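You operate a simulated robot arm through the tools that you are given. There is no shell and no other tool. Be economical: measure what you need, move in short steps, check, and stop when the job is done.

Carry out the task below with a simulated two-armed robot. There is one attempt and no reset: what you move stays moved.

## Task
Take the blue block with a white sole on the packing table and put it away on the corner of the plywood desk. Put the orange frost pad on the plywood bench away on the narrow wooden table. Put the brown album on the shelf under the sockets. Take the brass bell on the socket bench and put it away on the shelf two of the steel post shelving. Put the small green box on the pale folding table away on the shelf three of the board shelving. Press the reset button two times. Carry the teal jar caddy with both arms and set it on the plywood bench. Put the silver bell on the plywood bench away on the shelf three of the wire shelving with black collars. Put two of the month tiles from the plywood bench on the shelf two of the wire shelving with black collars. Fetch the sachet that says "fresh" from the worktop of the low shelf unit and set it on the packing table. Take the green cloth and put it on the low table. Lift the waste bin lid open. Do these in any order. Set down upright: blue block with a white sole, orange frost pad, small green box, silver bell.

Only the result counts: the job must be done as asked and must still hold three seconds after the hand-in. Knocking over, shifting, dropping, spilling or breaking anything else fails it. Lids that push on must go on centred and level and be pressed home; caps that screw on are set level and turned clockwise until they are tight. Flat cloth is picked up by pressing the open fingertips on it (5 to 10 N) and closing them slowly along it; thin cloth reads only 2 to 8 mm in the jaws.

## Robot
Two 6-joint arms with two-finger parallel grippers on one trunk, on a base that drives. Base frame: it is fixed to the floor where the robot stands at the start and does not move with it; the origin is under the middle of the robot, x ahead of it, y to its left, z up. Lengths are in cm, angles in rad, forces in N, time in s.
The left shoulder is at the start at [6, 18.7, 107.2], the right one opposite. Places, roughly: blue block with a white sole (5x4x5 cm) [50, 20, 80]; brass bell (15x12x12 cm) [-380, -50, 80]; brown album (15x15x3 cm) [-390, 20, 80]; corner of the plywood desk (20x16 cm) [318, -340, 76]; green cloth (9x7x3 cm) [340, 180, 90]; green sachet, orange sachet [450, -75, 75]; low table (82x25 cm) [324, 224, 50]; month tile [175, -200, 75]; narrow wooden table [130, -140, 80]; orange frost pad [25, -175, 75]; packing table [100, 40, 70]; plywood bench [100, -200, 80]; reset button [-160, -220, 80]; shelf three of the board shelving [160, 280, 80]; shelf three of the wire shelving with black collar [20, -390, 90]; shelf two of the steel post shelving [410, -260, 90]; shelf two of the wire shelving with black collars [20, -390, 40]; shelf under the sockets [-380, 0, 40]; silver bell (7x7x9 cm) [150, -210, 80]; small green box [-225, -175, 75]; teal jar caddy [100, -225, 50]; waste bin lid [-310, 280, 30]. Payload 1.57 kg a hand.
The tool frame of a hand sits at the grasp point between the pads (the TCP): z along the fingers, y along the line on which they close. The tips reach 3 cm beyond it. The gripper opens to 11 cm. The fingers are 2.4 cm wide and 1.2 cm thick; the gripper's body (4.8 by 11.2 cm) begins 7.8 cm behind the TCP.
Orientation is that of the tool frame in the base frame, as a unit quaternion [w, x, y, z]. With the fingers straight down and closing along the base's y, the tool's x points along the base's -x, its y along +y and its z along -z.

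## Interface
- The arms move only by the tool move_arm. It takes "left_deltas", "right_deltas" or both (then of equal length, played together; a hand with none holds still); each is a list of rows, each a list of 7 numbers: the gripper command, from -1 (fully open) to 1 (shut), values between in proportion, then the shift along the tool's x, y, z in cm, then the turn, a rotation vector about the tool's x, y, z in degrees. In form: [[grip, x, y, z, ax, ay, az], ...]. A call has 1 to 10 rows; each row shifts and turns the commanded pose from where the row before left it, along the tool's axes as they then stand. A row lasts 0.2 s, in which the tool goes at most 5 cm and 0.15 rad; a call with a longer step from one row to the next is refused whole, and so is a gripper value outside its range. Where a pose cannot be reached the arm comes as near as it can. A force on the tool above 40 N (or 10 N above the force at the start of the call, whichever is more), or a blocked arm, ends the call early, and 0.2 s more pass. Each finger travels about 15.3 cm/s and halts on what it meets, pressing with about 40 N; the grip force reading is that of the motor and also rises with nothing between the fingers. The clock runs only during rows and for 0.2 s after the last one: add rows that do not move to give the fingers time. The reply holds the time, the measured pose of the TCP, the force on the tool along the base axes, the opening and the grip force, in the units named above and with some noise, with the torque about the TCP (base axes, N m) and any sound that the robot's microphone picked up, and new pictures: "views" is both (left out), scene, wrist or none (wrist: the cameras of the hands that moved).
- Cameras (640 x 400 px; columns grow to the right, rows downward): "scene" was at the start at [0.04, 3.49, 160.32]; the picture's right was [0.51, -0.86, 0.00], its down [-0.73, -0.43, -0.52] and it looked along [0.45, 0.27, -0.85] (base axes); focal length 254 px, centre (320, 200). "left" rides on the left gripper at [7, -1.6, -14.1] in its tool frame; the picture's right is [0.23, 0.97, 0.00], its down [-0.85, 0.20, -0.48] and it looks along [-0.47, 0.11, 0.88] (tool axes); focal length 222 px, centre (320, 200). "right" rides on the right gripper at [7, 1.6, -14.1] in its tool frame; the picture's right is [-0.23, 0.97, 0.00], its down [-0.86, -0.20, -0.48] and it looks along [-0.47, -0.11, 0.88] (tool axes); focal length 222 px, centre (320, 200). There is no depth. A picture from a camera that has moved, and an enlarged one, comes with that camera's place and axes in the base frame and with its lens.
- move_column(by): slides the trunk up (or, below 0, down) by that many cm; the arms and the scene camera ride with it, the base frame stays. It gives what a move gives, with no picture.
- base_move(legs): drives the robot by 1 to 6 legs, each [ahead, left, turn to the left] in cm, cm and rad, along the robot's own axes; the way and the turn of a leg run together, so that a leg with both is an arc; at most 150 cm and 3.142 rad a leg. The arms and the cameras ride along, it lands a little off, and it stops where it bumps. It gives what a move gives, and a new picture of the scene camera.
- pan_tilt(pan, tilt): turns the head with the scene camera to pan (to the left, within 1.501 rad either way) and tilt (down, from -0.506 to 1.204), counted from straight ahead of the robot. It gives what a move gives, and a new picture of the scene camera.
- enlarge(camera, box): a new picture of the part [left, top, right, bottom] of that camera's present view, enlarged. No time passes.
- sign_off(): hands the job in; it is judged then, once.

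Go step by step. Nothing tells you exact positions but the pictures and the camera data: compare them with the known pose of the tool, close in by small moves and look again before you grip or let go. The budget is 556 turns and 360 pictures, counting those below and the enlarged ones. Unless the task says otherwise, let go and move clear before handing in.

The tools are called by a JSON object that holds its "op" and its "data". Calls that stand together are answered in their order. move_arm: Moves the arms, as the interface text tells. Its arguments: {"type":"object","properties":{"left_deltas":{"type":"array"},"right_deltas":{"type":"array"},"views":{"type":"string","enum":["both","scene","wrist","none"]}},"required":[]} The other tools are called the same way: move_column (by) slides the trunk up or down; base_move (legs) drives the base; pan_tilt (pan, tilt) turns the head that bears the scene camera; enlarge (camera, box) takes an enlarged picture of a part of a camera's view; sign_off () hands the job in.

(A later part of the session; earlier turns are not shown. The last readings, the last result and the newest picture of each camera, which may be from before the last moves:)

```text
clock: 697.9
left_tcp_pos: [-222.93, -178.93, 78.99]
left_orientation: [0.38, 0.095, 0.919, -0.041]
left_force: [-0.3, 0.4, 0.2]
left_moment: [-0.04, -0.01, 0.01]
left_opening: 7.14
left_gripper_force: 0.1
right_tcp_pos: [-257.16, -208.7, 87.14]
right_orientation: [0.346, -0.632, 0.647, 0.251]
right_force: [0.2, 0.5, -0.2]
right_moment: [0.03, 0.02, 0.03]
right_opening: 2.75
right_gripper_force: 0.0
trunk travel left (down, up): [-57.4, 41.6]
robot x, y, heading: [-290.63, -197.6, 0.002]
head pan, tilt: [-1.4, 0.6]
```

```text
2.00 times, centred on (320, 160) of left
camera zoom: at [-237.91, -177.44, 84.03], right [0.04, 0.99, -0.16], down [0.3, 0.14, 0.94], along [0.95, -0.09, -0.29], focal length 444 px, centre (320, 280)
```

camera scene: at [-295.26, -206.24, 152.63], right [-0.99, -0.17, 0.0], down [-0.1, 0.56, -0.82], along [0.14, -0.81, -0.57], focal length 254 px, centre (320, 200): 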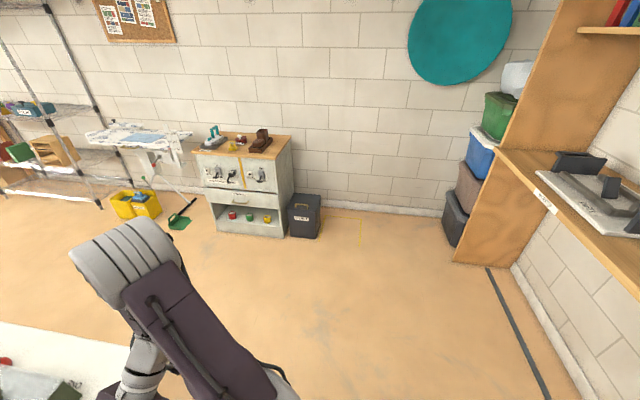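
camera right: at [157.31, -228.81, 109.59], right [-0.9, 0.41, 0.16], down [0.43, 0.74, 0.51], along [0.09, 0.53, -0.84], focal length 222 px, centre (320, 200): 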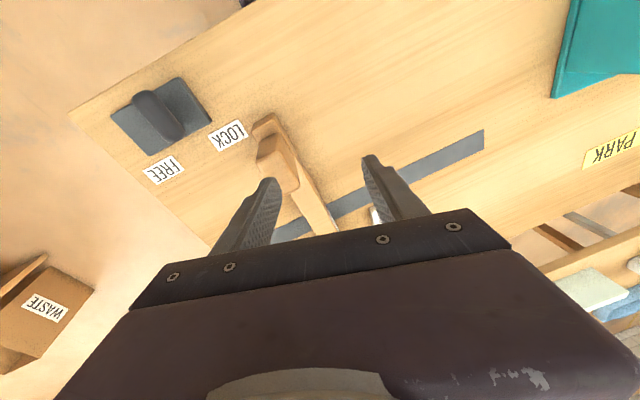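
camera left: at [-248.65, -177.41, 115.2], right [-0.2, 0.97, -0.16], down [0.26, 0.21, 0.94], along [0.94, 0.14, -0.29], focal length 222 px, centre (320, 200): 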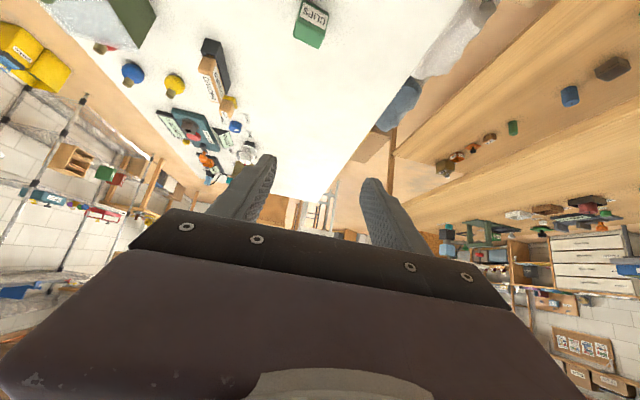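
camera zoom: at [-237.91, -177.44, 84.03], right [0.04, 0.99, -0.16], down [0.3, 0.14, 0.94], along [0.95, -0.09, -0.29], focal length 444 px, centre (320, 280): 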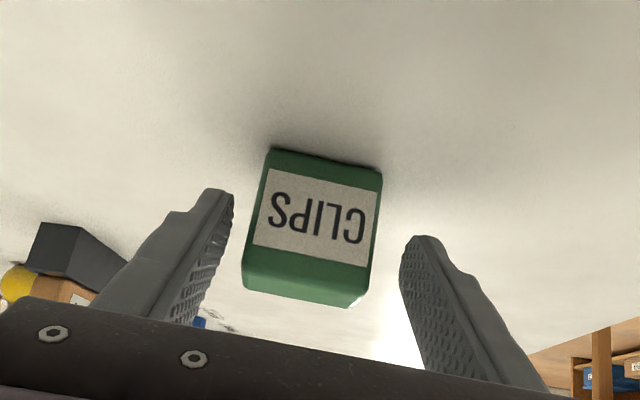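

{"op": "move_arm", "data": {"left_deltas": [[0, 0, 0, 0, 0, 0, 0], [0.15, 0, 0, 0, 0, 0, 0], [0.4, 0, 0, 0, 0, 0, 0], [1, 0, 0, 0, 0, 0, 0], [1, 0, 0, 0, 0, 0, 0]], "views": "none"}}

{"op": "move_column", "data": {"by": 3}}

{"op": "enlarge", "data": {"camera": "left", "box": [160, 60, 480, 260]}}

```text
clock: 699.0
left_tcp_pos: [-222.92, -178.98, 79.06]
left_orientation: [0.38, 0.094, 0.919, -0.039]
left_force: [0.2, 0.6, 1.4]
left_moment: [0.06, -0.08, -0.03]
left_opening: 4.87
left_gripper_force: 40.5
right_tcp_pos: [-257.18, -208.74, 87.0]
right_orientation: [0.347, -0.632, 0.646, 0.251]
right_force: [0.8, -0.1, -0.3]
right_moment: [-0.01, 0.03, -0.02]
right_opening: 2.77
right_gripper_force: 0.0
trunk travel left (down, up): [-57.4, 41.6]
robot x, y, heading: [-290.48, -197.57, -0.001]
head pan, tilt: [-1.4, 0.6]
```

```text
clock: 699.8
left_tcp_pos: [-222.89, -178.9, 82.02]
left_orientation: [0.381, 0.094, 0.919, -0.039]
left_force: [-0.1, -0.2, 0.1]
left_moment: [0.02, -0.01, -0.01]
left_opening: 4.88
left_gripper_force: 39.6
right_tcp_pos: [-257.13, -208.71, 90.13]
right_orientation: [0.347, -0.631, 0.646, 0.251]
right_force: [0.8, 0.2, 0.0]
right_moment: [-0.03, 0.01, -0.01]
right_opening: 2.74
right_gripper_force: 0.0
trunk travel left (down, up): [-60.4, 38.6]
robot x, y, heading: [-290.83, -197.66, 0.0]
head pan, tilt: [-1.4, 0.6]
```

```text
2.00 times, centred on (320, 160) of left
camera zoom: at [-237.91, -177.46, 87.04], right [0.04, 0.99, -0.16], down [0.3, 0.14, 0.94], along [0.95, -0.09, -0.29], focal length 444 px, centre (320, 280)
```

zoom: 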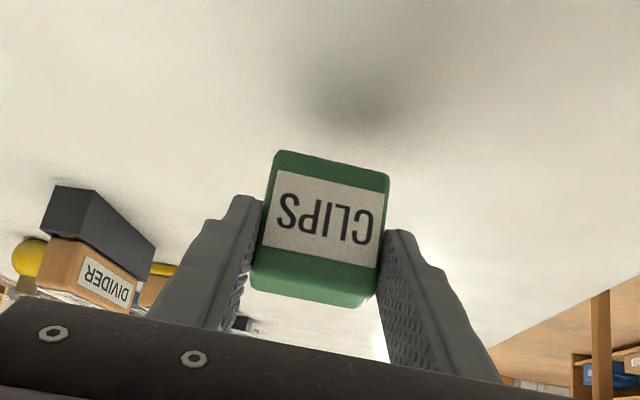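

Box held. I raise it and drive around to the board shelving.

{"op": "move_column", "data": {"by": 30}}

{"op": "base_move", "data": {"legs": [[-26, 0, 0], [0, 150, 0], [0, 70, 0], [150, 0, 0], [125, 0, 0], [0, 145, 0]]}}

{"op": "pan_tilt", "data": {"pan": 0.7, "tilt": 0.35}}

```text
clock: 702.8
left_tcp_pos: [-222.93, -179.0, 111.98]
left_orientation: [0.381, 0.094, 0.919, -0.039]
left_force: [0.0, 0.1, -0.1]
left_moment: [0.01, -0.04, 0.04]
left_opening: 4.86
left_gripper_force: 40.3
right_tcp_pos: [-257.18, -208.75, 120.01]
right_orientation: [0.346, -0.632, 0.647, 0.251]
right_force: [0.9, 0.7, 0.4]
right_moment: [-0.03, 0.01, 0.0]
right_opening: 2.73
right_gripper_force: 0.2
trunk travel left (down, up): [-90.4, 8.6]
robot x, y, heading: [-290.74, -197.39, 0.001]
head pan, tilt: [-1.4, 0.6]
```

```text
clock: 735.2
left_tcp_pos: [35.21, 182.96, 112.15]
left_orientation: [0.381, 0.097, 0.919, -0.041]
left_force: [0.0, -0.2, -1.1]
left_moment: [-0.01, 0.0, 0.0]
left_opening: 4.89
left_gripper_force: 40.7
right_tcp_pos: [0.82, 153.26, 120.15]
right_orientation: [0.347, -0.63, 0.648, 0.25]
right_force: [0.7, 0.3, -0.1]
right_moment: [0.01, 0.01, -0.03]
right_opening: 2.76
right_gripper_force: 0.0
trunk travel left (down, up): [-90.4, 8.6]
robot x, y, heading: [-33.09, 164.47, 0.0]
head pan, tilt: [-1.4, 0.6]
camera scene: at [-37.08, 155.92, 184.03], right [-0.99, -0.17, 0.0], down [-0.09, 0.56, -0.82], along [0.14, -0.81, -0.57], focal length 254 px, centre (320, 200)
```

scene: 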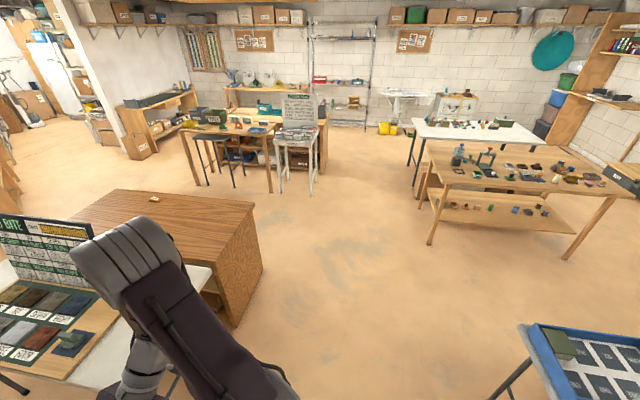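

```text
clock: 737.2
left_tcp_pos: [35.14, 183.0, 112.0]
left_orientation: [0.381, 0.097, 0.919, -0.042]
left_force: [-0.6, 0.7, -0.7]
left_moment: [-0.04, -0.01, -0.04]
left_opening: 4.89
left_gripper_force: 39.6
right_tcp_pos: [0.87, 153.38, 120.11]
right_orientation: [0.346, -0.631, 0.647, 0.251]
right_force: [0.3, 0.3, 0.1]
right_moment: [-0.02, 0.02, 0.01]
right_opening: 2.75
right_gripper_force: 0.1
trunk travel left (down, up): [-90.4, 8.6]
robot x, y, heading: [-32.72, 164.42, -0.003]
head pan, tilt: [0.7, 0.351]
camera scene: at [-31.42, 170.69, 186.31], right [0.64, -0.77, 0.0], down [-0.26, -0.22, -0.94], along [0.72, 0.6, -0.34], focal length 254 px, centre (320, 200)
```

scene: 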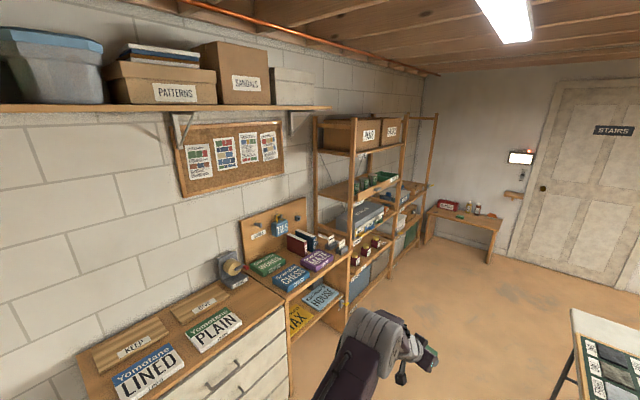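

{"op": "base_move", "data": {"legs": [[0, 24, 0], [140, 0, 0]]}}

{"op": "pan_tilt", "data": {"pan": 1.1, "tilt": 0.6}}

```text
clock: 745.3
left_tcp_pos: [168.77, 207.16, 112.06]
left_orientation: [0.381, 0.097, 0.919, -0.041]
left_force: [0.5, 0.2, 0.1]
left_moment: [0.03, -0.02, 0.0]
left_opening: 4.88
left_gripper_force: 39.5
right_tcp_pos: [134.42, 177.49, 120.15]
right_orientation: [0.347, -0.631, 0.647, 0.251]
right_force: [0.8, 0.1, 0.1]
right_moment: [-0.03, 0.01, -0.02]
right_opening: 2.74
right_gripper_force: 0.1
trunk travel left (down, up): [-90.4, 8.6]
robot x, y, heading: [101.02, 189.11, -0.001]
head pan, tilt: [0.7, 0.351]
camera scene: at [102.06, 194.89, 186.31], right [0.64, -0.77, 0.0], down [-0.26, -0.22, -0.94], along [0.72, 0.6, -0.34], focal length 254 px, centre (320, 200)
```

scene: 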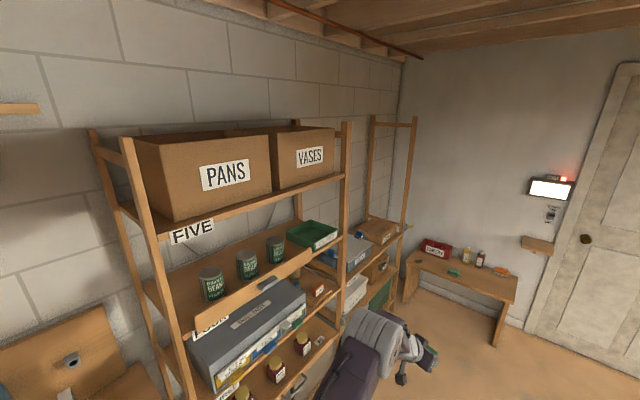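

```text
clock: 746.1
left_tcp_pos: [168.78, 207.24, 112.02]
left_orientation: [0.38, 0.096, 0.919, -0.041]
left_force: [-0.5, 0.1, -0.4]
left_moment: [0.0, 0.02, -0.01]
left_opening: 4.87
left_gripper_force: 40.0
right_tcp_pos: [134.46, 177.41, 120.15]
right_orientation: [0.347, -0.631, 0.647, 0.251]
right_force: [-0.1, -1.0, 0.2]
right_moment: [0.01, 0.0, 0.01]
right_opening: 2.72
right_gripper_force: 0.1
trunk travel left (down, up): [-90.4, 8.6]
robot x, y, heading: [100.56, 188.63, -0.002]
head pan, tilt: [1.1, 0.6]
camera scene: at [99.1, 196.77, 184.04], right [0.89, -0.46, 0.0], down [-0.26, -0.5, -0.83], along [0.38, 0.73, -0.56], focal length 254 px, centre (320, 200)
```

scene: 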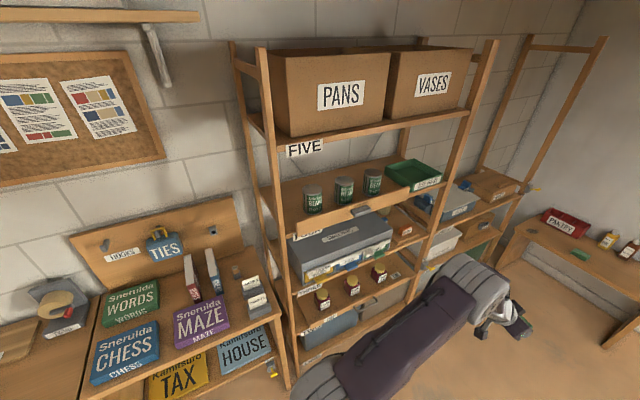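

{"op": "enlarge", "data": {"camera": "scene", "box": [240, 120, 480, 370]}}

```text
1.60 times, centred on (360, 245) of scene
camera zoom: at [99.1, 196.77, 184.04], right [0.89, -0.46, 0.0], down [-0.26, -0.5, -0.83], along [0.38, 0.73, -0.56], focal length 406 px, centre (256, 128)
```

zoom: 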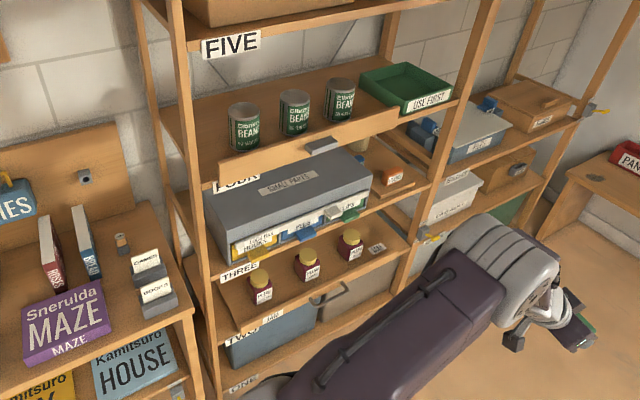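

{"op": "base_move", "data": {"legs": [[62, -16, 0], [0, 0, 1.57]]}}

{"op": "pan_tilt", "data": {"pan": 0.0, "tilt": 0.75}}

```text
clock: 753.4
left_tcp_pos: [141.16, 240.78, 112.04]
left_orientation: [0.296, -0.588, 0.713, 0.243]
left_force: [0.0, 0.2, -0.9]
left_moment: [0.0, 0.03, -0.05]
left_opening: 4.89
left_gripper_force: 40.2
right_tcp_pos: [171.55, 207.03, 120.12]
right_orientation: [-0.064, 0.904, -0.003, -0.423]
right_force: [-0.1, 0.7, -0.5]
right_moment: [0.0, 0.02, -0.02]
right_opening: 2.76
right_gripper_force: 0.1
trunk travel left (down, up): [-90.4, 8.6]
robot x, y, heading: [160.44, 173.25, 1.588]
head pan, tilt: [1.1, 0.6]
camera scene: at [153.05, 171.22, 184.03], right [0.44, 0.9, 0.0], down [0.51, -0.25, -0.83], along [-0.74, 0.36, -0.56], focal length 254 px, centre (320, 200)
```

scene: 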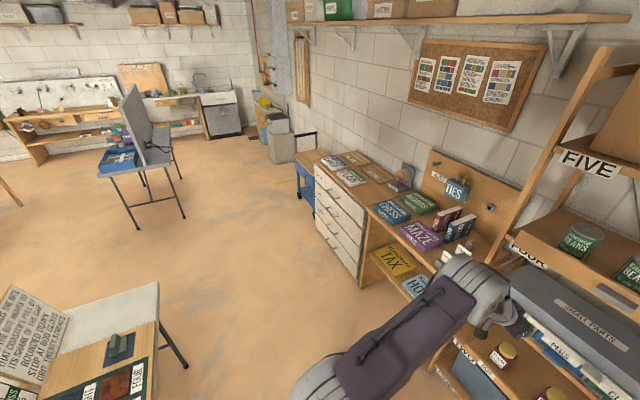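

```text
clock: 754.8
left_tcp_pos: [141.14, 240.88, 111.98]
left_orientation: [0.295, -0.589, 0.712, 0.243]
left_force: [0.3, 1.0, -1.2]
left_moment: [-0.01, 0.0, 0.0]
left_opening: 4.89
left_gripper_force: 40.1
right_tcp_pos: [171.53, 207.01, 120.23]
right_orientation: [-0.064, 0.904, -0.004, -0.423]
right_force: [-0.4, 0.7, 0.4]
right_moment: [0.0, -0.02, 0.0]
right_opening: 2.77
right_gripper_force: 0.1
trunk travel left (down, up): [-90.4, 8.6]
robot x, y, heading: [160.96, 173.4, 1.586]
head pan, tilt: [0.0, 0.75]
camera scene: at [160.81, 175.62, 182.74], right [1.0, 0.02, 0.0], down [0.01, -0.68, -0.73], along [-0.01, 0.73, -0.68], focal length 254 px, centre (320, 200)
```

scene: 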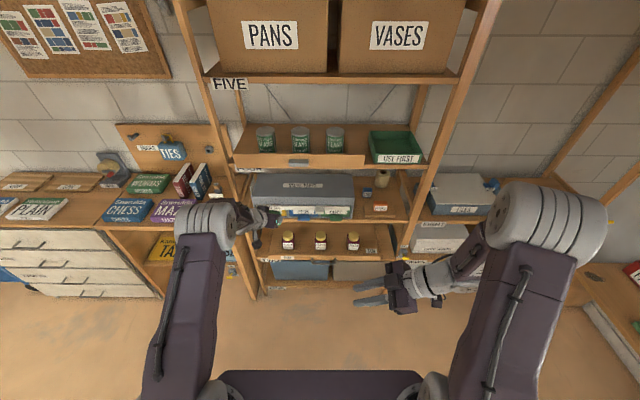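

{"op": "enlarge", "data": {"camera": "scene", "box": [225, 145, 435, 290]}}

```text
2.76 times, centred on (330, 218) of scene
camera zoom: at [160.81, 175.62, 182.74], right [1.0, 0.02, 0.0], down [0.01, -0.68, -0.73], along [-0.01, 0.73, -0.68], focal length 700 px, centre (292, 152)
```

zoom: 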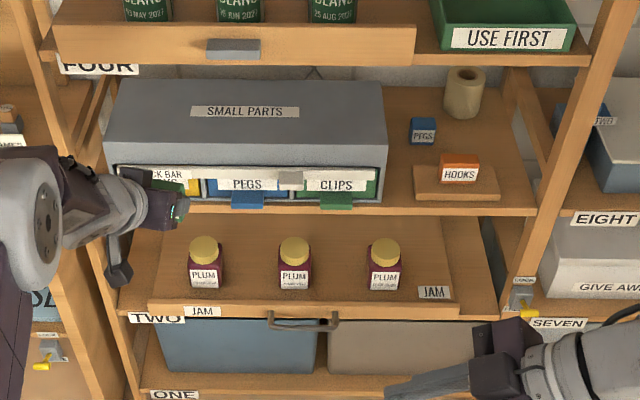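

{"op": "enlarge", "data": {"camera": "left", "box": [0, 0, 640, 400]}}

```text
1.00 times, centred on (320, 200) of left
camera zoom: at [139.91, 225.92, 117.06], right [-0.99, 0.03, -0.16], down [-0.15, 0.3, 0.94], along [0.07, 0.95, -0.29], focal length 222 px, centre (320, 200)
```

zoom: 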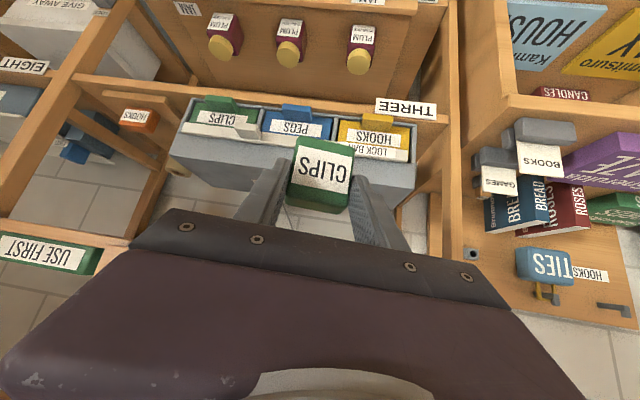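

Shelf THREE (z≈86.5) has free space right of the blue PEGS box, around [198,281]. I lower to entry height and line up.

{"op": "base_move", "data": {"legs": [[0, -56, -0.015]]}}

{"op": "move_column", "data": {"by": -14}}

{"op": "enlarge", "data": {"camera": "left", "box": [0, 0, 640, 400]}}

```text
clock: 758.0
left_tcp_pos: [197.98, 241.47, 112.06]
left_orientation: [0.298, -0.581, 0.718, 0.24]
left_force: [-0.5, 0.0, -0.6]
left_moment: [-0.04, 0.02, 0.01]
left_opening: 4.85
left_gripper_force: 39.9
right_tcp_pos: [227.48, 207.23, 120.17]
right_orientation: [-0.068, 0.904, -0.013, -0.421]
right_force: [-0.5, 0.2, 0.8]
right_moment: [-0.03, -0.01, 0.02]
right_opening: 2.76
right_gripper_force: 0.1
trunk travel left (down, up): [-90.4, 8.6]
robot x, y, heading: [216.15, 173.64, 1.566]
head pan, tilt: [0.0, 0.75]
camera scene: at [216.09, 175.94, 182.74], right [1.0, 0.0, 0.0], down [0.0, -0.68, -0.73], along [0.0, 0.73, -0.68], focal length 254 px, centre (320, 200)
```

scene: 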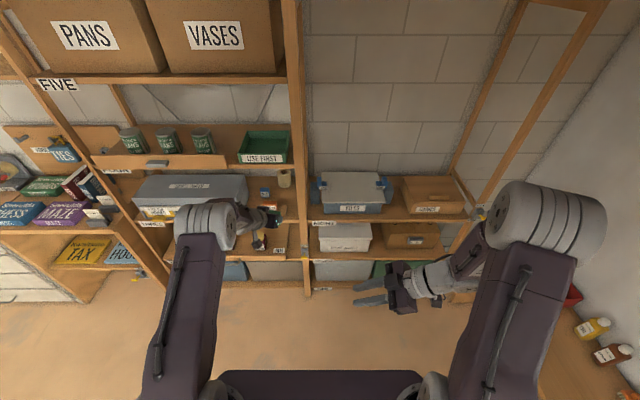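

```text
clock: 759.6
left_tcp_pos: [198.02, 241.6, 98.02]
left_orientation: [0.297, -0.582, 0.718, 0.241]
left_force: [0.2, 0.3, -1.1]
left_moment: [0.02, 0.0, 0.01]
left_opening: 4.89
left_gripper_force: 40.0
right_tcp_pos: [227.57, 207.31, 106.09]
right_orientation: [-0.069, 0.904, -0.012, -0.423]
right_force: [0.4, 0.8, -0.1]
right_moment: [0.0, -0.03, 0.03]
right_opening: 2.73
right_gripper_force: 0.1
trunk travel left (down, up): [-76.4, 22.6]
robot x, y, heading: [216.17, 173.66, 1.565]
head pan, tilt: [0.0, 0.75]
```

```text
1.00 times, centred on (320, 200) of left
camera zoom: at [196.4, 226.64, 103.06], right [-0.99, 0.05, -0.16], down [-0.14, 0.3, 0.94], along [0.09, 0.95, -0.29], focal length 222 px, centre (320, 200)
```

zoom: 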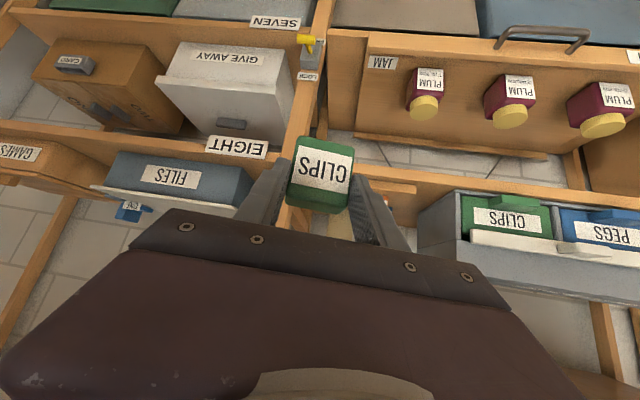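

The side post would foul the hand, so I come in diagonally from the left instead.

{"op": "base_move", "data": {"legs": [[8, 29, 0], [0, 0, -0.296]]}}

{"op": "enlarge", "data": {"camera": "left", "box": [0, 0, 640, 400]}}

```text
clock: 762.6
left_tcp_pos: [190.88, 252.11, 98.14]
left_orientation: [0.33, -0.469, 0.796, 0.193]
left_force: [0.1, -0.3, -0.6]
left_moment: [-0.03, 0.02, 0.0]
left_opening: 4.89
left_gripper_force: 40.0
right_tcp_pos: [209.23, 210.6, 106.06]
right_orientation: [-0.13, 0.892, -0.145, -0.407]
right_force: [0.7, -0.5, -0.5]
right_moment: [-0.01, 0.0, -0.02]
right_opening: 2.75
right_gripper_force: 0.0
trunk travel left (down, up): [-76.4, 22.6]
robot x, y, heading: [188.66, 181.28, 1.275]
head pan, tilt: [0.0, 0.75]
camera scene: at [189.25, 184.02, 168.74], right [0.96, -0.3, 0.0], down [-0.2, -0.65, -0.73], along [0.22, 0.7, -0.68], focal length 254 px, centre (320, 200)
```

scene: 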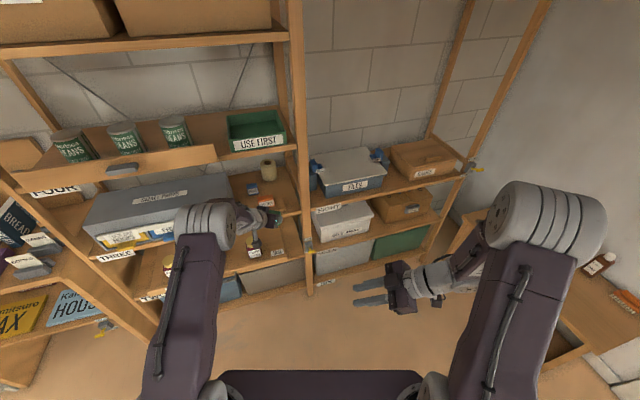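

```text
1.00 times, centred on (320, 200) of left
camera zoom: at [185.03, 238.26, 103.05], right [-0.93, 0.33, -0.16], down [-0.05, 0.33, 0.94], along [0.37, 0.88, -0.29], focal length 222 px, centre (320, 200)
```

zoom: 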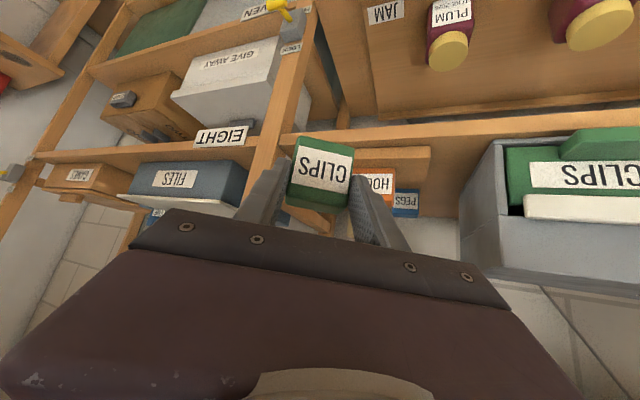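

{"op": "base_move", "data": {"legs": [[16, 1.4, 0]]}}

{"op": "enlarge", "data": {"camera": "left", "box": [100, 20, 540, 295]}}

```text
clock: 764.0
left_tcp_pos: [194.64, 267.46, 98.22]
left_orientation: [0.332, -0.466, 0.797, 0.193]
left_force: [0.5, -0.7, -0.4]
left_moment: [-0.03, 0.02, -0.03]
left_opening: 4.91
left_gripper_force: 39.8
right_tcp_pos: [212.75, 225.93, 106.16]
right_orientation: [-0.132, 0.891, -0.148, -0.407]
right_force: [0.2, -0.2, -0.1]
right_moment: [0.01, 0.0, -0.03]
right_opening: 2.76
right_gripper_force: 0.1
trunk travel left (down, up): [-76.4, 22.6]
robot x, y, heading: [192.09, 197.61, 1.264]
head pan, tilt: [0.0, 0.75]
camera scene: at [192.63, 199.33, 168.75], right [0.95, -0.3, 0.0], down [-0.2, -0.65, -0.73], along [0.22, 0.7, -0.68], focal length 254 px, centre (320, 200)
```

scene: 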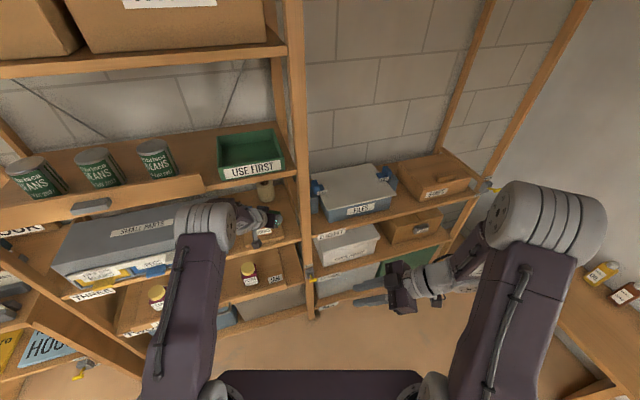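

```text
1.45 times, centred on (320, 158) of left
camera zoom: at [188.69, 253.72, 103.17], right [-0.93, 0.34, -0.16], down [-0.04, 0.33, 0.94], along [0.37, 0.88, -0.29], focal length 323 px, centre (320, 262)
```

zoom: 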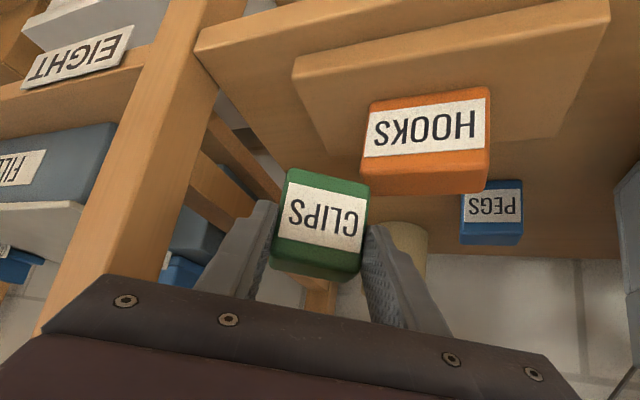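

{"op": "base_move", "data": {"legs": [[12.3, 1.2, 0]]}}

{"op": "move_column", "data": {"by": -6}}

{"op": "enlarge", "data": {"camera": "left", "box": [100, 20, 540, 295]}}

```text
clock: 765.3
left_tcp_pos: [196.87, 277.76, 97.18]
left_orientation: [0.324, -0.469, 0.801, 0.185]
left_force: [-0.5, 0.2, -1.3]
left_moment: [-0.07, -0.03, 0.01]
left_opening: 4.88
left_gripper_force: 39.6
right_tcp_pos: [214.97, 236.97, 106.19]
right_orientation: [-0.131, 0.892, -0.147, -0.408]
right_force: [-1.0, 0.8, 0.1]
right_moment: [-0.02, -0.01, 0.06]
right_opening: 2.74
right_gripper_force: 0.1
trunk travel left (down, up): [-76.4, 22.6]
robot x, y, heading: [194.28, 208.38, 1.269]
head pan, tilt: [0.0, 0.75]
stopped in leg 1: the robot was blocked; the commanded pose is now the measured one
camera scene: at [195.0, 210.46, 168.75], right [0.95, -0.3, 0.0], down [-0.2, -0.65, -0.73], along [0.22, 0.7, -0.68], focal length 254 px, centre (320, 200)
```

scene: 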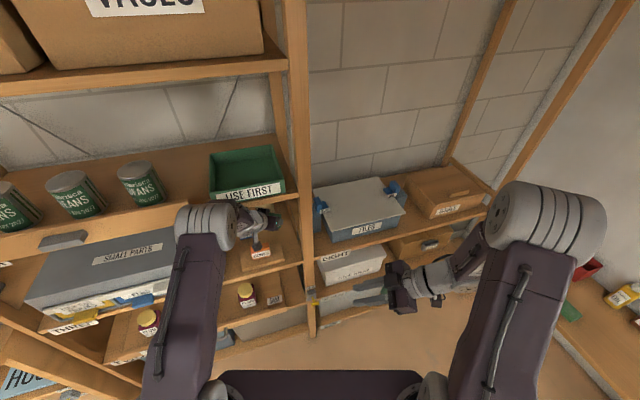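

```text
clock: 766.3
left_tcp_pos: [196.8, 277.88, 91.26]
left_orientation: [0.326, -0.469, 0.8, 0.186]
left_force: [-0.5, 0.7, -0.9]
left_moment: [0.0, 0.02, -0.01]
left_opening: 4.87
left_gripper_force: 40.4
right_tcp_pos: [215.07, 237.01, 100.11]
right_orientation: [-0.13, 0.892, -0.145, -0.408]
right_force: [-0.4, 0.6, 1.1]
right_moment: [0.01, 0.03, 0.02]
right_opening: 2.75
right_gripper_force: 0.1
trunk travel left (down, up): [-70.4, 28.6]
robot x, y, heading: [194.23, 207.99, 1.268]
head pan, tilt: [0.0, 0.75]
```

```text
1.45 times, centred on (320, 158) of left
camera zoom: at [190.91, 264.2, 96.52], right [-0.93, 0.33, -0.16], down [-0.04, 0.35, 0.94], along [0.37, 0.88, -0.31], focal length 323 px, centre (320, 262)
```

zoom: 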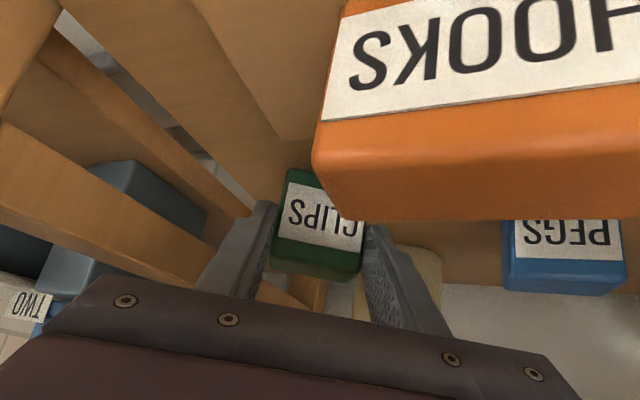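

{"op": "move_column", "data": {"by": -0.6}}

{"op": "move_column", "data": {"by": -0.5}}

{"op": "move_column", "data": {"by": -0.4}}

```text
clock: 766.8
left_tcp_pos: [196.87, 277.79, 90.62]
left_orientation: [0.325, -0.469, 0.8, 0.185]
left_force: [0.0, 1.1, -0.4]
left_moment: [-0.01, 0.03, 0.0]
left_opening: 4.87
left_gripper_force: 39.8
right_tcp_pos: [215.06, 236.93, 99.52]
right_orientation: [-0.131, 0.892, -0.147, -0.407]
right_force: [-0.1, 1.0, -0.1]
right_moment: [0.0, 0.02, -0.04]
right_opening: 2.74
right_gripper_force: 0.0
trunk travel left (down, up): [-69.8, 29.2]
robot x, y, heading: [194.51, 208.18, 1.263]
head pan, tilt: [0.0, 0.75]
```

```text
clock: 767.4
left_tcp_pos: [196.89, 277.84, 90.25]
left_orientation: [0.325, -0.469, 0.8, 0.186]
left_force: [0.4, 0.4, 2.4]
left_moment: [0.1, 0.06, -0.01]
left_opening: 4.9
left_gripper_force: 39.5
right_tcp_pos: [215.03, 236.83, 98.95]
right_orientation: [-0.131, 0.891, -0.147, -0.408]
right_force: [-0.2, 0.1, -0.3]
right_moment: [0.0, 0.01, -0.02]
right_opening: 2.74
right_gripper_force: 0.0
trunk travel left (down, up): [-69.3, 29.7]
robot x, y, heading: [194.58, 208.13, 1.266]
head pan, tilt: [0.0, 0.75]
```

```text
clock: 767.9
left_tcp_pos: [196.83, 277.7, 90.16]
left_orientation: [0.327, -0.469, 0.799, 0.188]
left_force: [-1.5, 2.1, 15.8]
left_moment: [0.82, -0.03, 0.1]
left_opening: 4.89
left_gripper_force: 39.8
right_tcp_pos: [215.13, 236.86, 98.76]
right_orientation: [-0.131, 0.892, -0.146, -0.408]
right_force: [0.9, -0.4, -0.3]
right_moment: [0.01, -0.04, -0.01]
right_opening: 2.76
right_gripper_force: 0.0
trunk travel left (down, up): [-68.9, 30.1]
robot x, y, heading: [194.07, 208.06, 1.271]
head pan, tilt: [0.0, 0.75]
```

{"op": "move_arm", "data": {"left_deltas": [[0.05, 0, 0, 0, 0, 0, 0], [-0.05, 0, 0, 0, 0, 0, 0], [-0.15, 0, 0, 0, 0, 0, 0], [-0.15, 0, 0, 0, 0, 0, 0]], "views": "wrist"}}

```text
clock: 768.9
left_tcp_pos: [196.91, 277.75, 89.84]
left_orientation: [0.325, -0.469, 0.8, 0.186]
left_force: [-0.3, -0.2, -0.5]
left_moment: [0.05, 0.0, -0.01]
left_opening: 6.32
left_gripper_force: 0.0
right_tcp_pos: [215.12, 236.94, 98.68]
right_orientation: [-0.131, 0.892, -0.146, -0.407]
right_force: [-0.5, 0.2, -0.3]
right_moment: [0.01, -0.01, 0.02]
right_opening: 2.73
right_gripper_force: 0.0
trunk travel left (down, up): [-68.9, 30.1]
robot x, y, heading: [194.21, 207.96, 1.264]
head pan, tilt: [0.0, 0.75]
camera left: at [190.91, 264.19, 95.02], right [-0.93, 0.33, -0.16], down [-0.04, 0.35, 0.94], along [0.37, 0.88, -0.31], focal length 222 px, centre (320, 200)
```

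left: 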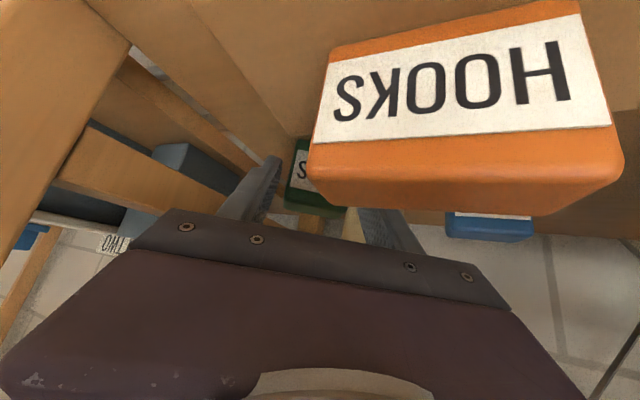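

{"op": "move_column", "data": {"by": 3}}

{"op": "base_move", "data": {"legs": [[-2.5, 0, 0]]}}

{"op": "move_column", "data": {"by": 3.5}}

{"op": "base_move", "data": {"legs": [[-25, 0, 0]]}}

{"op": "enlarge", "data": {"camera": "left", "box": [100, 20, 540, 295]}}

```text
clock: 769.6
left_tcp_pos: [196.93, 277.88, 92.67]
left_orientation: [0.324, -0.47, 0.8, 0.186]
left_force: [-0.8, -0.6, 0.5]
left_moment: [-0.04, 0.01, -0.03]
left_opening: 6.31
left_gripper_force: 0.0
right_tcp_pos: [215.1, 237.01, 101.61]
right_orientation: [-0.131, 0.892, -0.147, -0.407]
right_force: [0.6, -0.3, 0.2]
right_moment: [-0.02, 0.01, -0.04]
right_opening: 2.77
right_gripper_force: 0.0
trunk travel left (down, up): [-71.9, 27.1]
robot x, y, heading: [194.01, 208.37, 1.269]
head pan, tilt: [0.0, 0.75]
```

```text
clock: 770.4
left_tcp_pos: [196.2, 275.77, 92.48]
left_orientation: [0.323, -0.471, 0.8, 0.186]
left_force: [-0.1, 0.9, -0.7]
left_moment: [0.0, -0.01, -0.03]
left_opening: 6.32
left_gripper_force: 0.0
right_tcp_pos: [214.48, 235.03, 101.52]
right_orientation: [-0.129, 0.892, -0.147, -0.407]
right_force: [0.2, -0.6, -0.4]
right_moment: [-0.02, -0.02, 0.04]
right_opening: 2.75
right_gripper_force: 0.1
trunk travel left (down, up): [-71.9, 27.1]
robot x, y, heading: [193.66, 205.64, 1.266]
head pan, tilt: [0.0, 0.75]
camera scene: at [194.44, 208.67, 164.22], right [0.95, -0.3, 0.0], down [-0.21, -0.65, -0.73], along [0.22, 0.7, -0.68], focal length 254 px, centre (320, 200)
```

scene: 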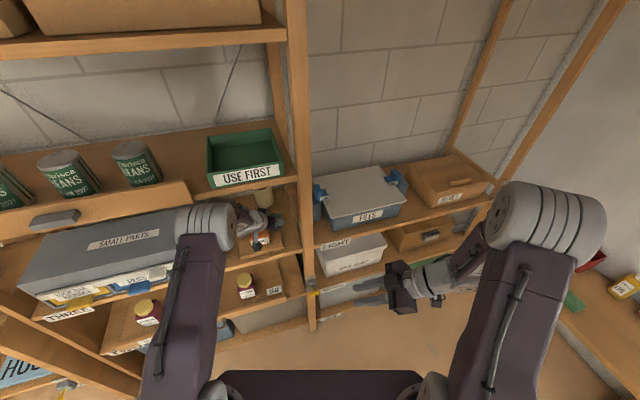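

```text
clock: 771.2
left_tcp_pos: [196.15, 275.34, 96.34]
left_orientation: [0.324, -0.47, 0.8, 0.187]
left_force: [1.0, 0.2, -0.7]
left_moment: [-0.03, -0.02, 0.01]
left_opening: 6.3
left_gripper_force: 0.0
right_tcp_pos: [214.25, 234.43, 105.2]
right_orientation: [-0.132, 0.892, -0.147, -0.407]
right_force: [-0.9, -0.3, 0.5]
right_moment: [0.03, -0.04, -0.01]
right_opening: 2.75
right_gripper_force: 0.1
trunk travel left (down, up): [-75.4, 23.6]
robot x, y, heading: [193.46, 205.56, 1.265]
head pan, tilt: [0.0, 0.75]
```

```text
clock: 773.0
left_tcp_pos: [188.69, 252.02, 96.2]
left_orientation: [0.325, -0.469, 0.8, 0.186]
left_force: [0.5, -0.1, -0.5]
left_moment: [0.0, 0.04, 0.02]
left_opening: 6.32
left_gripper_force: 0.1
right_tcp_pos: [206.93, 211.1, 105.08]
right_orientation: [-0.13, 0.892, -0.146, -0.407]
right_force: [0.0, 0.8, -0.1]
right_moment: [-0.04, 0.0, -0.04]
right_opening: 2.75
right_gripper_force: 0.1
trunk travel left (down, up): [-75.4, 23.6]
robot x, y, heading: [185.86, 182.54, 1.266]
head pan, tilt: [0.0, 0.75]
camera scene: at [186.91, 184.68, 167.74], right [0.95, -0.3, 0.0], down [-0.2, -0.65, -0.73], along [0.22, 0.7, -0.68], focal length 254 px, centre (320, 200)
```

scene: 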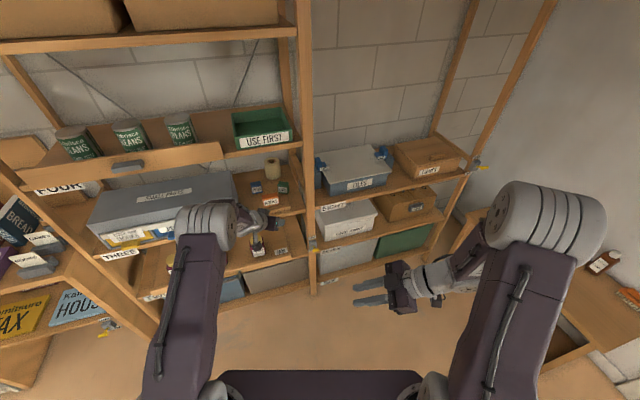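

```text
1.45 times, centred on (320, 158) of left
camera zoom: at [182.79, 238.37, 101.46], right [-0.93, 0.33, -0.16], down [-0.04, 0.35, 0.94], along [0.37, 0.88, -0.31], focal length 323 px, centre (320, 262)
```

zoom: 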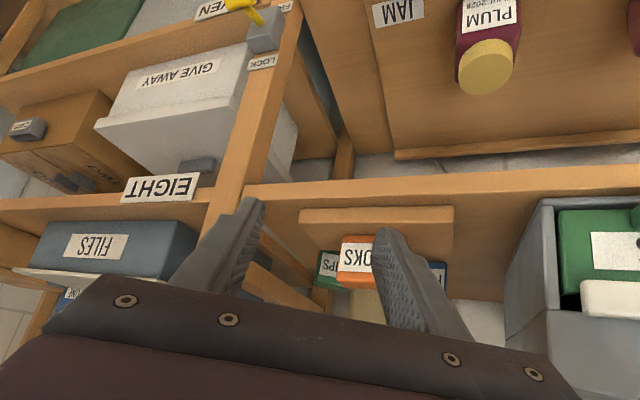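

CLIPS stands on shelf three. Now to the reset button: I drive around to the folding table's south side.

{"op": "move_column", "data": {"by": 14}}

{"op": "base_move", "data": {"legs": [[0, 0, 0.304], [0, 150, 0], [0, 76, 0], [-150, 0, 0], [-150, 0, 0], [-145, 0, 0]]}}

{"op": "pan_tilt", "data": {"pan": 0.9, "tilt": 0.6}}

```text
clock: 774.7
left_tcp_pos: [188.65, 251.98, 110.05]
left_orientation: [0.325, -0.469, 0.8, 0.186]
left_force: [1.0, -0.5, -0.4]
left_moment: [0.02, 0.0, -0.01]
left_opening: 6.33
left_gripper_force: 0.1
right_tcp_pos: [206.89, 211.15, 119.07]
right_orientation: [-0.131, 0.892, -0.147, -0.407]
right_force: [0.4, -0.5, 0.1]
right_moment: [-0.01, 0.01, 0.01]
right_opening: 2.75
right_gripper_force: 0.0
trunk travel left (down, up): [-89.4, 9.6]
robot x, y, heading: [185.73, 182.28, 1.267]
head pan, tilt: [0.0, 0.75]
```

```text
clock: 807.7
left_tcp_pos: [-72.94, -186.48, 110.17]
left_orientation: [0.304, -0.549, 0.748, 0.218]
left_force: [-0.6, 0.1, -0.2]
left_moment: [0.0, 0.02, 0.01]
left_opening: 6.34
left_gripper_force: 0.0
right_tcp_pos: [-46.81, -222.93, 119.15]
right_orientation: [-0.088, 0.902, -0.054, -0.419]
right_force: [1.2, 0.5, -0.6]
right_moment: [-0.01, -0.02, 0.02]
right_opening: 2.75
right_gripper_force: 0.1
trunk travel left (down, up): [-89.4, 9.6]
robot x, y, heading: [-61.31, -255.36, 1.473]
head pan, tilt: [0.0, 0.75]
camera scene: at [-61.05, -252.92, 181.74], right [1.0, -0.1, 0.0], down [-0.07, -0.68, -0.73], along [0.07, 0.73, -0.68], focal length 254 px, centre (320, 200)
```

scene: 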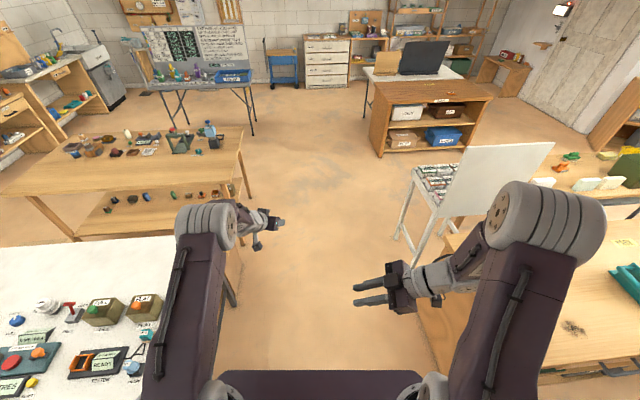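

```text
clock: 808.9
left_tcp_pos: [-72.98, -186.63, 110.15]
left_orientation: [0.304, -0.549, 0.747, 0.219]
left_force: [0.0, 0.2, 0.6]
left_moment: [0.0, 0.01, -0.02]
left_opening: 6.33
left_gripper_force: 0.0
right_tcp_pos: [-46.82, -222.92, 119.11]
right_orientation: [-0.088, 0.902, -0.055, -0.419]
right_force: [-0.5, -0.2, -0.5]
right_moment: [0.01, 0.02, 0.04]
right_opening: 2.74
right_gripper_force: 0.1
trunk travel left (down, up): [-89.4, 9.6]
robot x, y, heading: [-61.1, -254.86, 1.474]
head pan, tilt: [0.901, 0.6]
camera scene: at [-68.22, -255.07, 183.03], right [0.7, 0.72, 0.0], down [0.41, -0.39, -0.82], along [-0.59, 0.57, -0.57], focal length 254 px, centre (320, 200)
```

scene: 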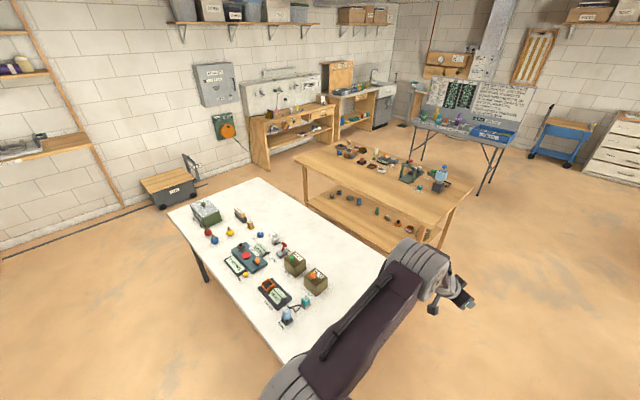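

{"op": "enlarge", "data": {"camera": "scene", "box": [180, 185, 340, 335]}}

```text
2.67 times, centred on (260, 260) of scene
camera zoom: at [-68.22, -255.07, 183.03], right [0.7, 0.72, 0.0], down [0.41, -0.39, -0.82], along [-0.59, 0.57, -0.57], focal length 676 px, centre (480, 40)
```

zoom: 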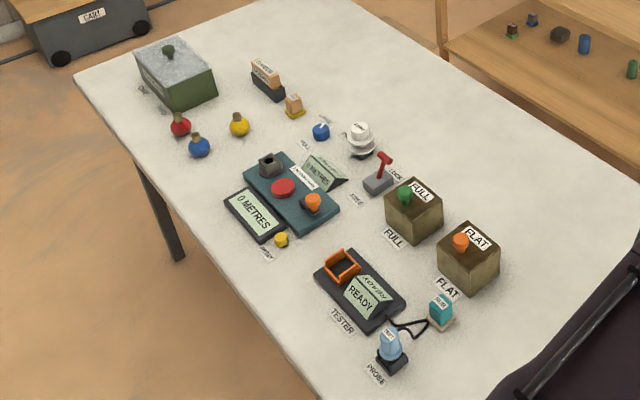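

{"op": "enlarge", "data": {"camera": "scene", "box": [225, 235, 290, 290]}}

```text
7.27 times, centred on (258, 262) of scene
camera zoom: at [-68.22, -255.07, 183.03], right [0.7, 0.72, 0.0], down [0.41, -0.39, -0.82], along [-0.59, 0.57, -0.57], focal length 1844 px, centre (774, -254)
```

zoom: 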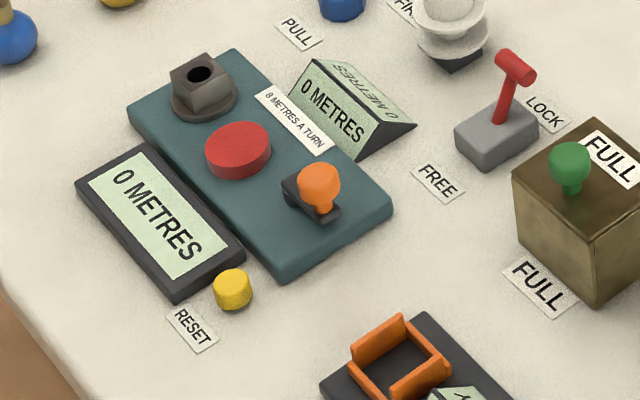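

The yellow button beside the RESET label is at about [-157,-223]. I position south of it.

{"op": "base_move", "data": {"legs": [[-40, 0, 0.097], [0, 75, 0]]}}

{"op": "move_arm", "data": {"left_deltas": [[0.5, 0, 0, 0, -4.2, 0, -4.2], [1, 0, 0, 0, -4.2, 0, -4.2], [1, 0, 0, 0, 0, 0, 0], [1, 0, 0, 0, 0, 0, 0]], "views": "wrist"}}

```text
clock: 815.0
left_tcp_pos: [-157.16, -228.22, 110.23]
left_orientation: [0.291, -0.587, 0.718, 0.234]
left_force: [0.2, 0.8, 0.3]
left_moment: [0.02, 0.03, 0.01]
left_opening: 6.34
left_gripper_force: 0.1
right_tcp_pos: [-127.44, -261.57, 119.09]
right_orientation: [-0.066, 0.904, -0.006, -0.423]
right_force: [0.2, -0.9, -0.3]
right_moment: [0.01, 0.02, 0.0]
right_opening: 2.78
right_gripper_force: 0.0
trunk travel left (down, up): [-89.4, 9.6]
robot x, y, heading: [-138.63, -295.23, 1.581]
head pan, tilt: [0.901, 0.6]
camera scene: at [-145.14, -295.85, 183.04], right [0.62, 0.79, 0.0], down [0.44, -0.35, -0.83], along [-0.65, 0.51, -0.56], focal length 254 px, centre (320, 200)
```

scene: 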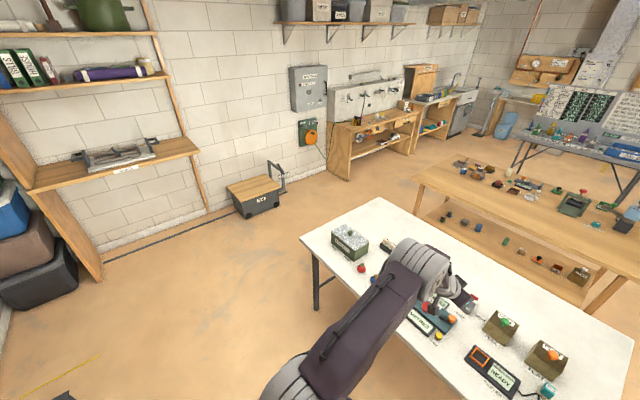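

```text
clock: 816.0
left_tcp_pos: [-157.33, -228.22, 110.2]
left_orientation: [-0.264, 0.658, -0.654, -0.264]
left_force: [-0.1, 0.5, 0.9]
left_moment: [-0.01, -0.02, 0.01]
left_opening: 0.0
left_gripper_force: 21.1
right_tcp_pos: [-127.46, -261.53, 119.17]
right_orientation: [-0.066, 0.904, -0.007, -0.423]
right_force: [0.1, 0.7, -0.1]
right_moment: [-0.01, 0.01, 0.03]
right_opening: 2.75
right_gripper_force: 0.0
trunk travel left (down, up): [-89.4, 9.6]
robot x, y, heading: [-138.42, -295.4, 1.579]
head pan, tilt: [0.901, 0.6]
camera left: at [-155.63, -242.99, 115.48], right [-0.97, -0.17, -0.16], down [-0.2, 0.28, 0.94], along [-0.11, 0.94, -0.31], focal length 222 px, centre (320, 200)
```

left: 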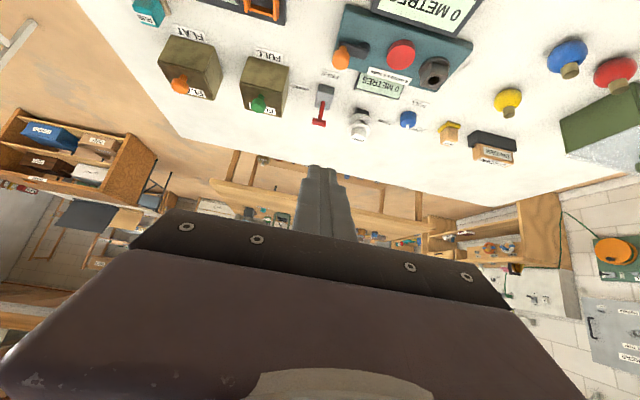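

{"op": "base_move", "data": {"legs": [[-12, 0, -0.008]]}}

{"op": "move_column", "data": {"by": -24}}

{"op": "enlarge", "data": {"camera": "left", "box": [160, 40, 480, 240]}}

```text
clock: 817.3
left_tcp_pos: [-156.74, -240.0, 109.97]
left_orientation: [-0.264, 0.657, -0.656, -0.262]
left_force: [-0.5, 0.4, 0.2]
left_moment: [-0.01, 0.03, 0.01]
left_opening: 0.0
left_gripper_force: 21.1
right_tcp_pos: [-127.06, -273.54, 119.09]
right_orientation: [-0.067, 0.903, -0.011, -0.423]
right_force: [-0.5, 0.2, -0.2]
right_moment: [0.02, 0.01, 0.04]
right_opening: 2.76
right_gripper_force: 0.2
trunk travel left (down, up): [-89.4, 9.6]
robot x, y, heading: [-138.5, -307.71, 1.57]
head pan, tilt: [0.901, 0.6]
camera scene: at [-145.27, -307.5, 183.03], right [0.62, 0.78, 0.0], down [0.44, -0.35, -0.82], along [-0.65, 0.51, -0.57], focal length 254 px, centre (320, 200)
```

scene: 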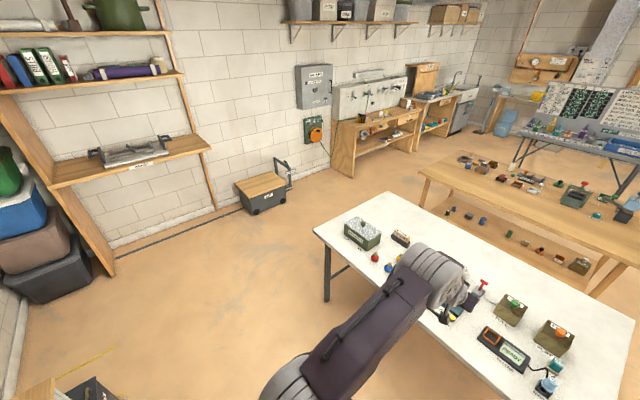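

```text
clock: 819.8
left_tcp_pos: [-156.63, -240.15, 86.08]
left_orientation: [-0.265, 0.656, -0.656, -0.263]
left_force: [0.3, -0.3, 1.4]
left_moment: [-0.02, 0.01, 0.0]
left_opening: 0.01
left_gripper_force: 21.9
right_tcp_pos: [-127.14, -273.83, 95.14]
right_orientation: [-0.067, 0.904, -0.01, -0.422]
right_force: [-1.3, -0.1, -0.5]
right_moment: [0.02, 0.02, 0.01]
right_opening: 2.76
right_gripper_force: 0.1
trunk travel left (down, up): [-65.4, 33.6]
robot x, y, heading: [-138.59, -307.43, 1.574]
head pan, tilt: [0.901, 0.6]
```

```text
2.00 times, centred on (320, 140) of left
camera zoom: at [-155.15, -254.98, 91.49], right [-0.97, -0.16, -0.16], down [-0.2, 0.28, 0.94], along [-0.11, 0.94, -0.31], focal length 444 px, centre (320, 320)
```

zoom: 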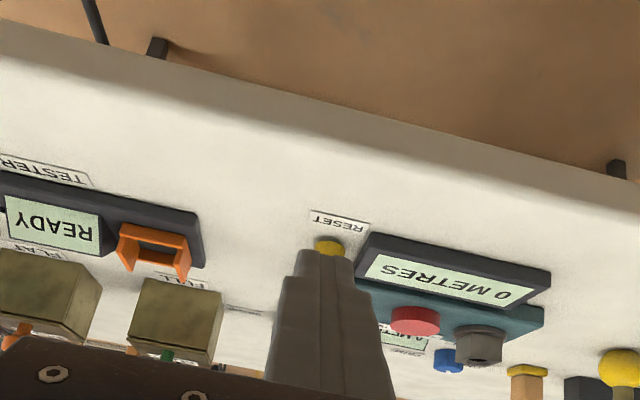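

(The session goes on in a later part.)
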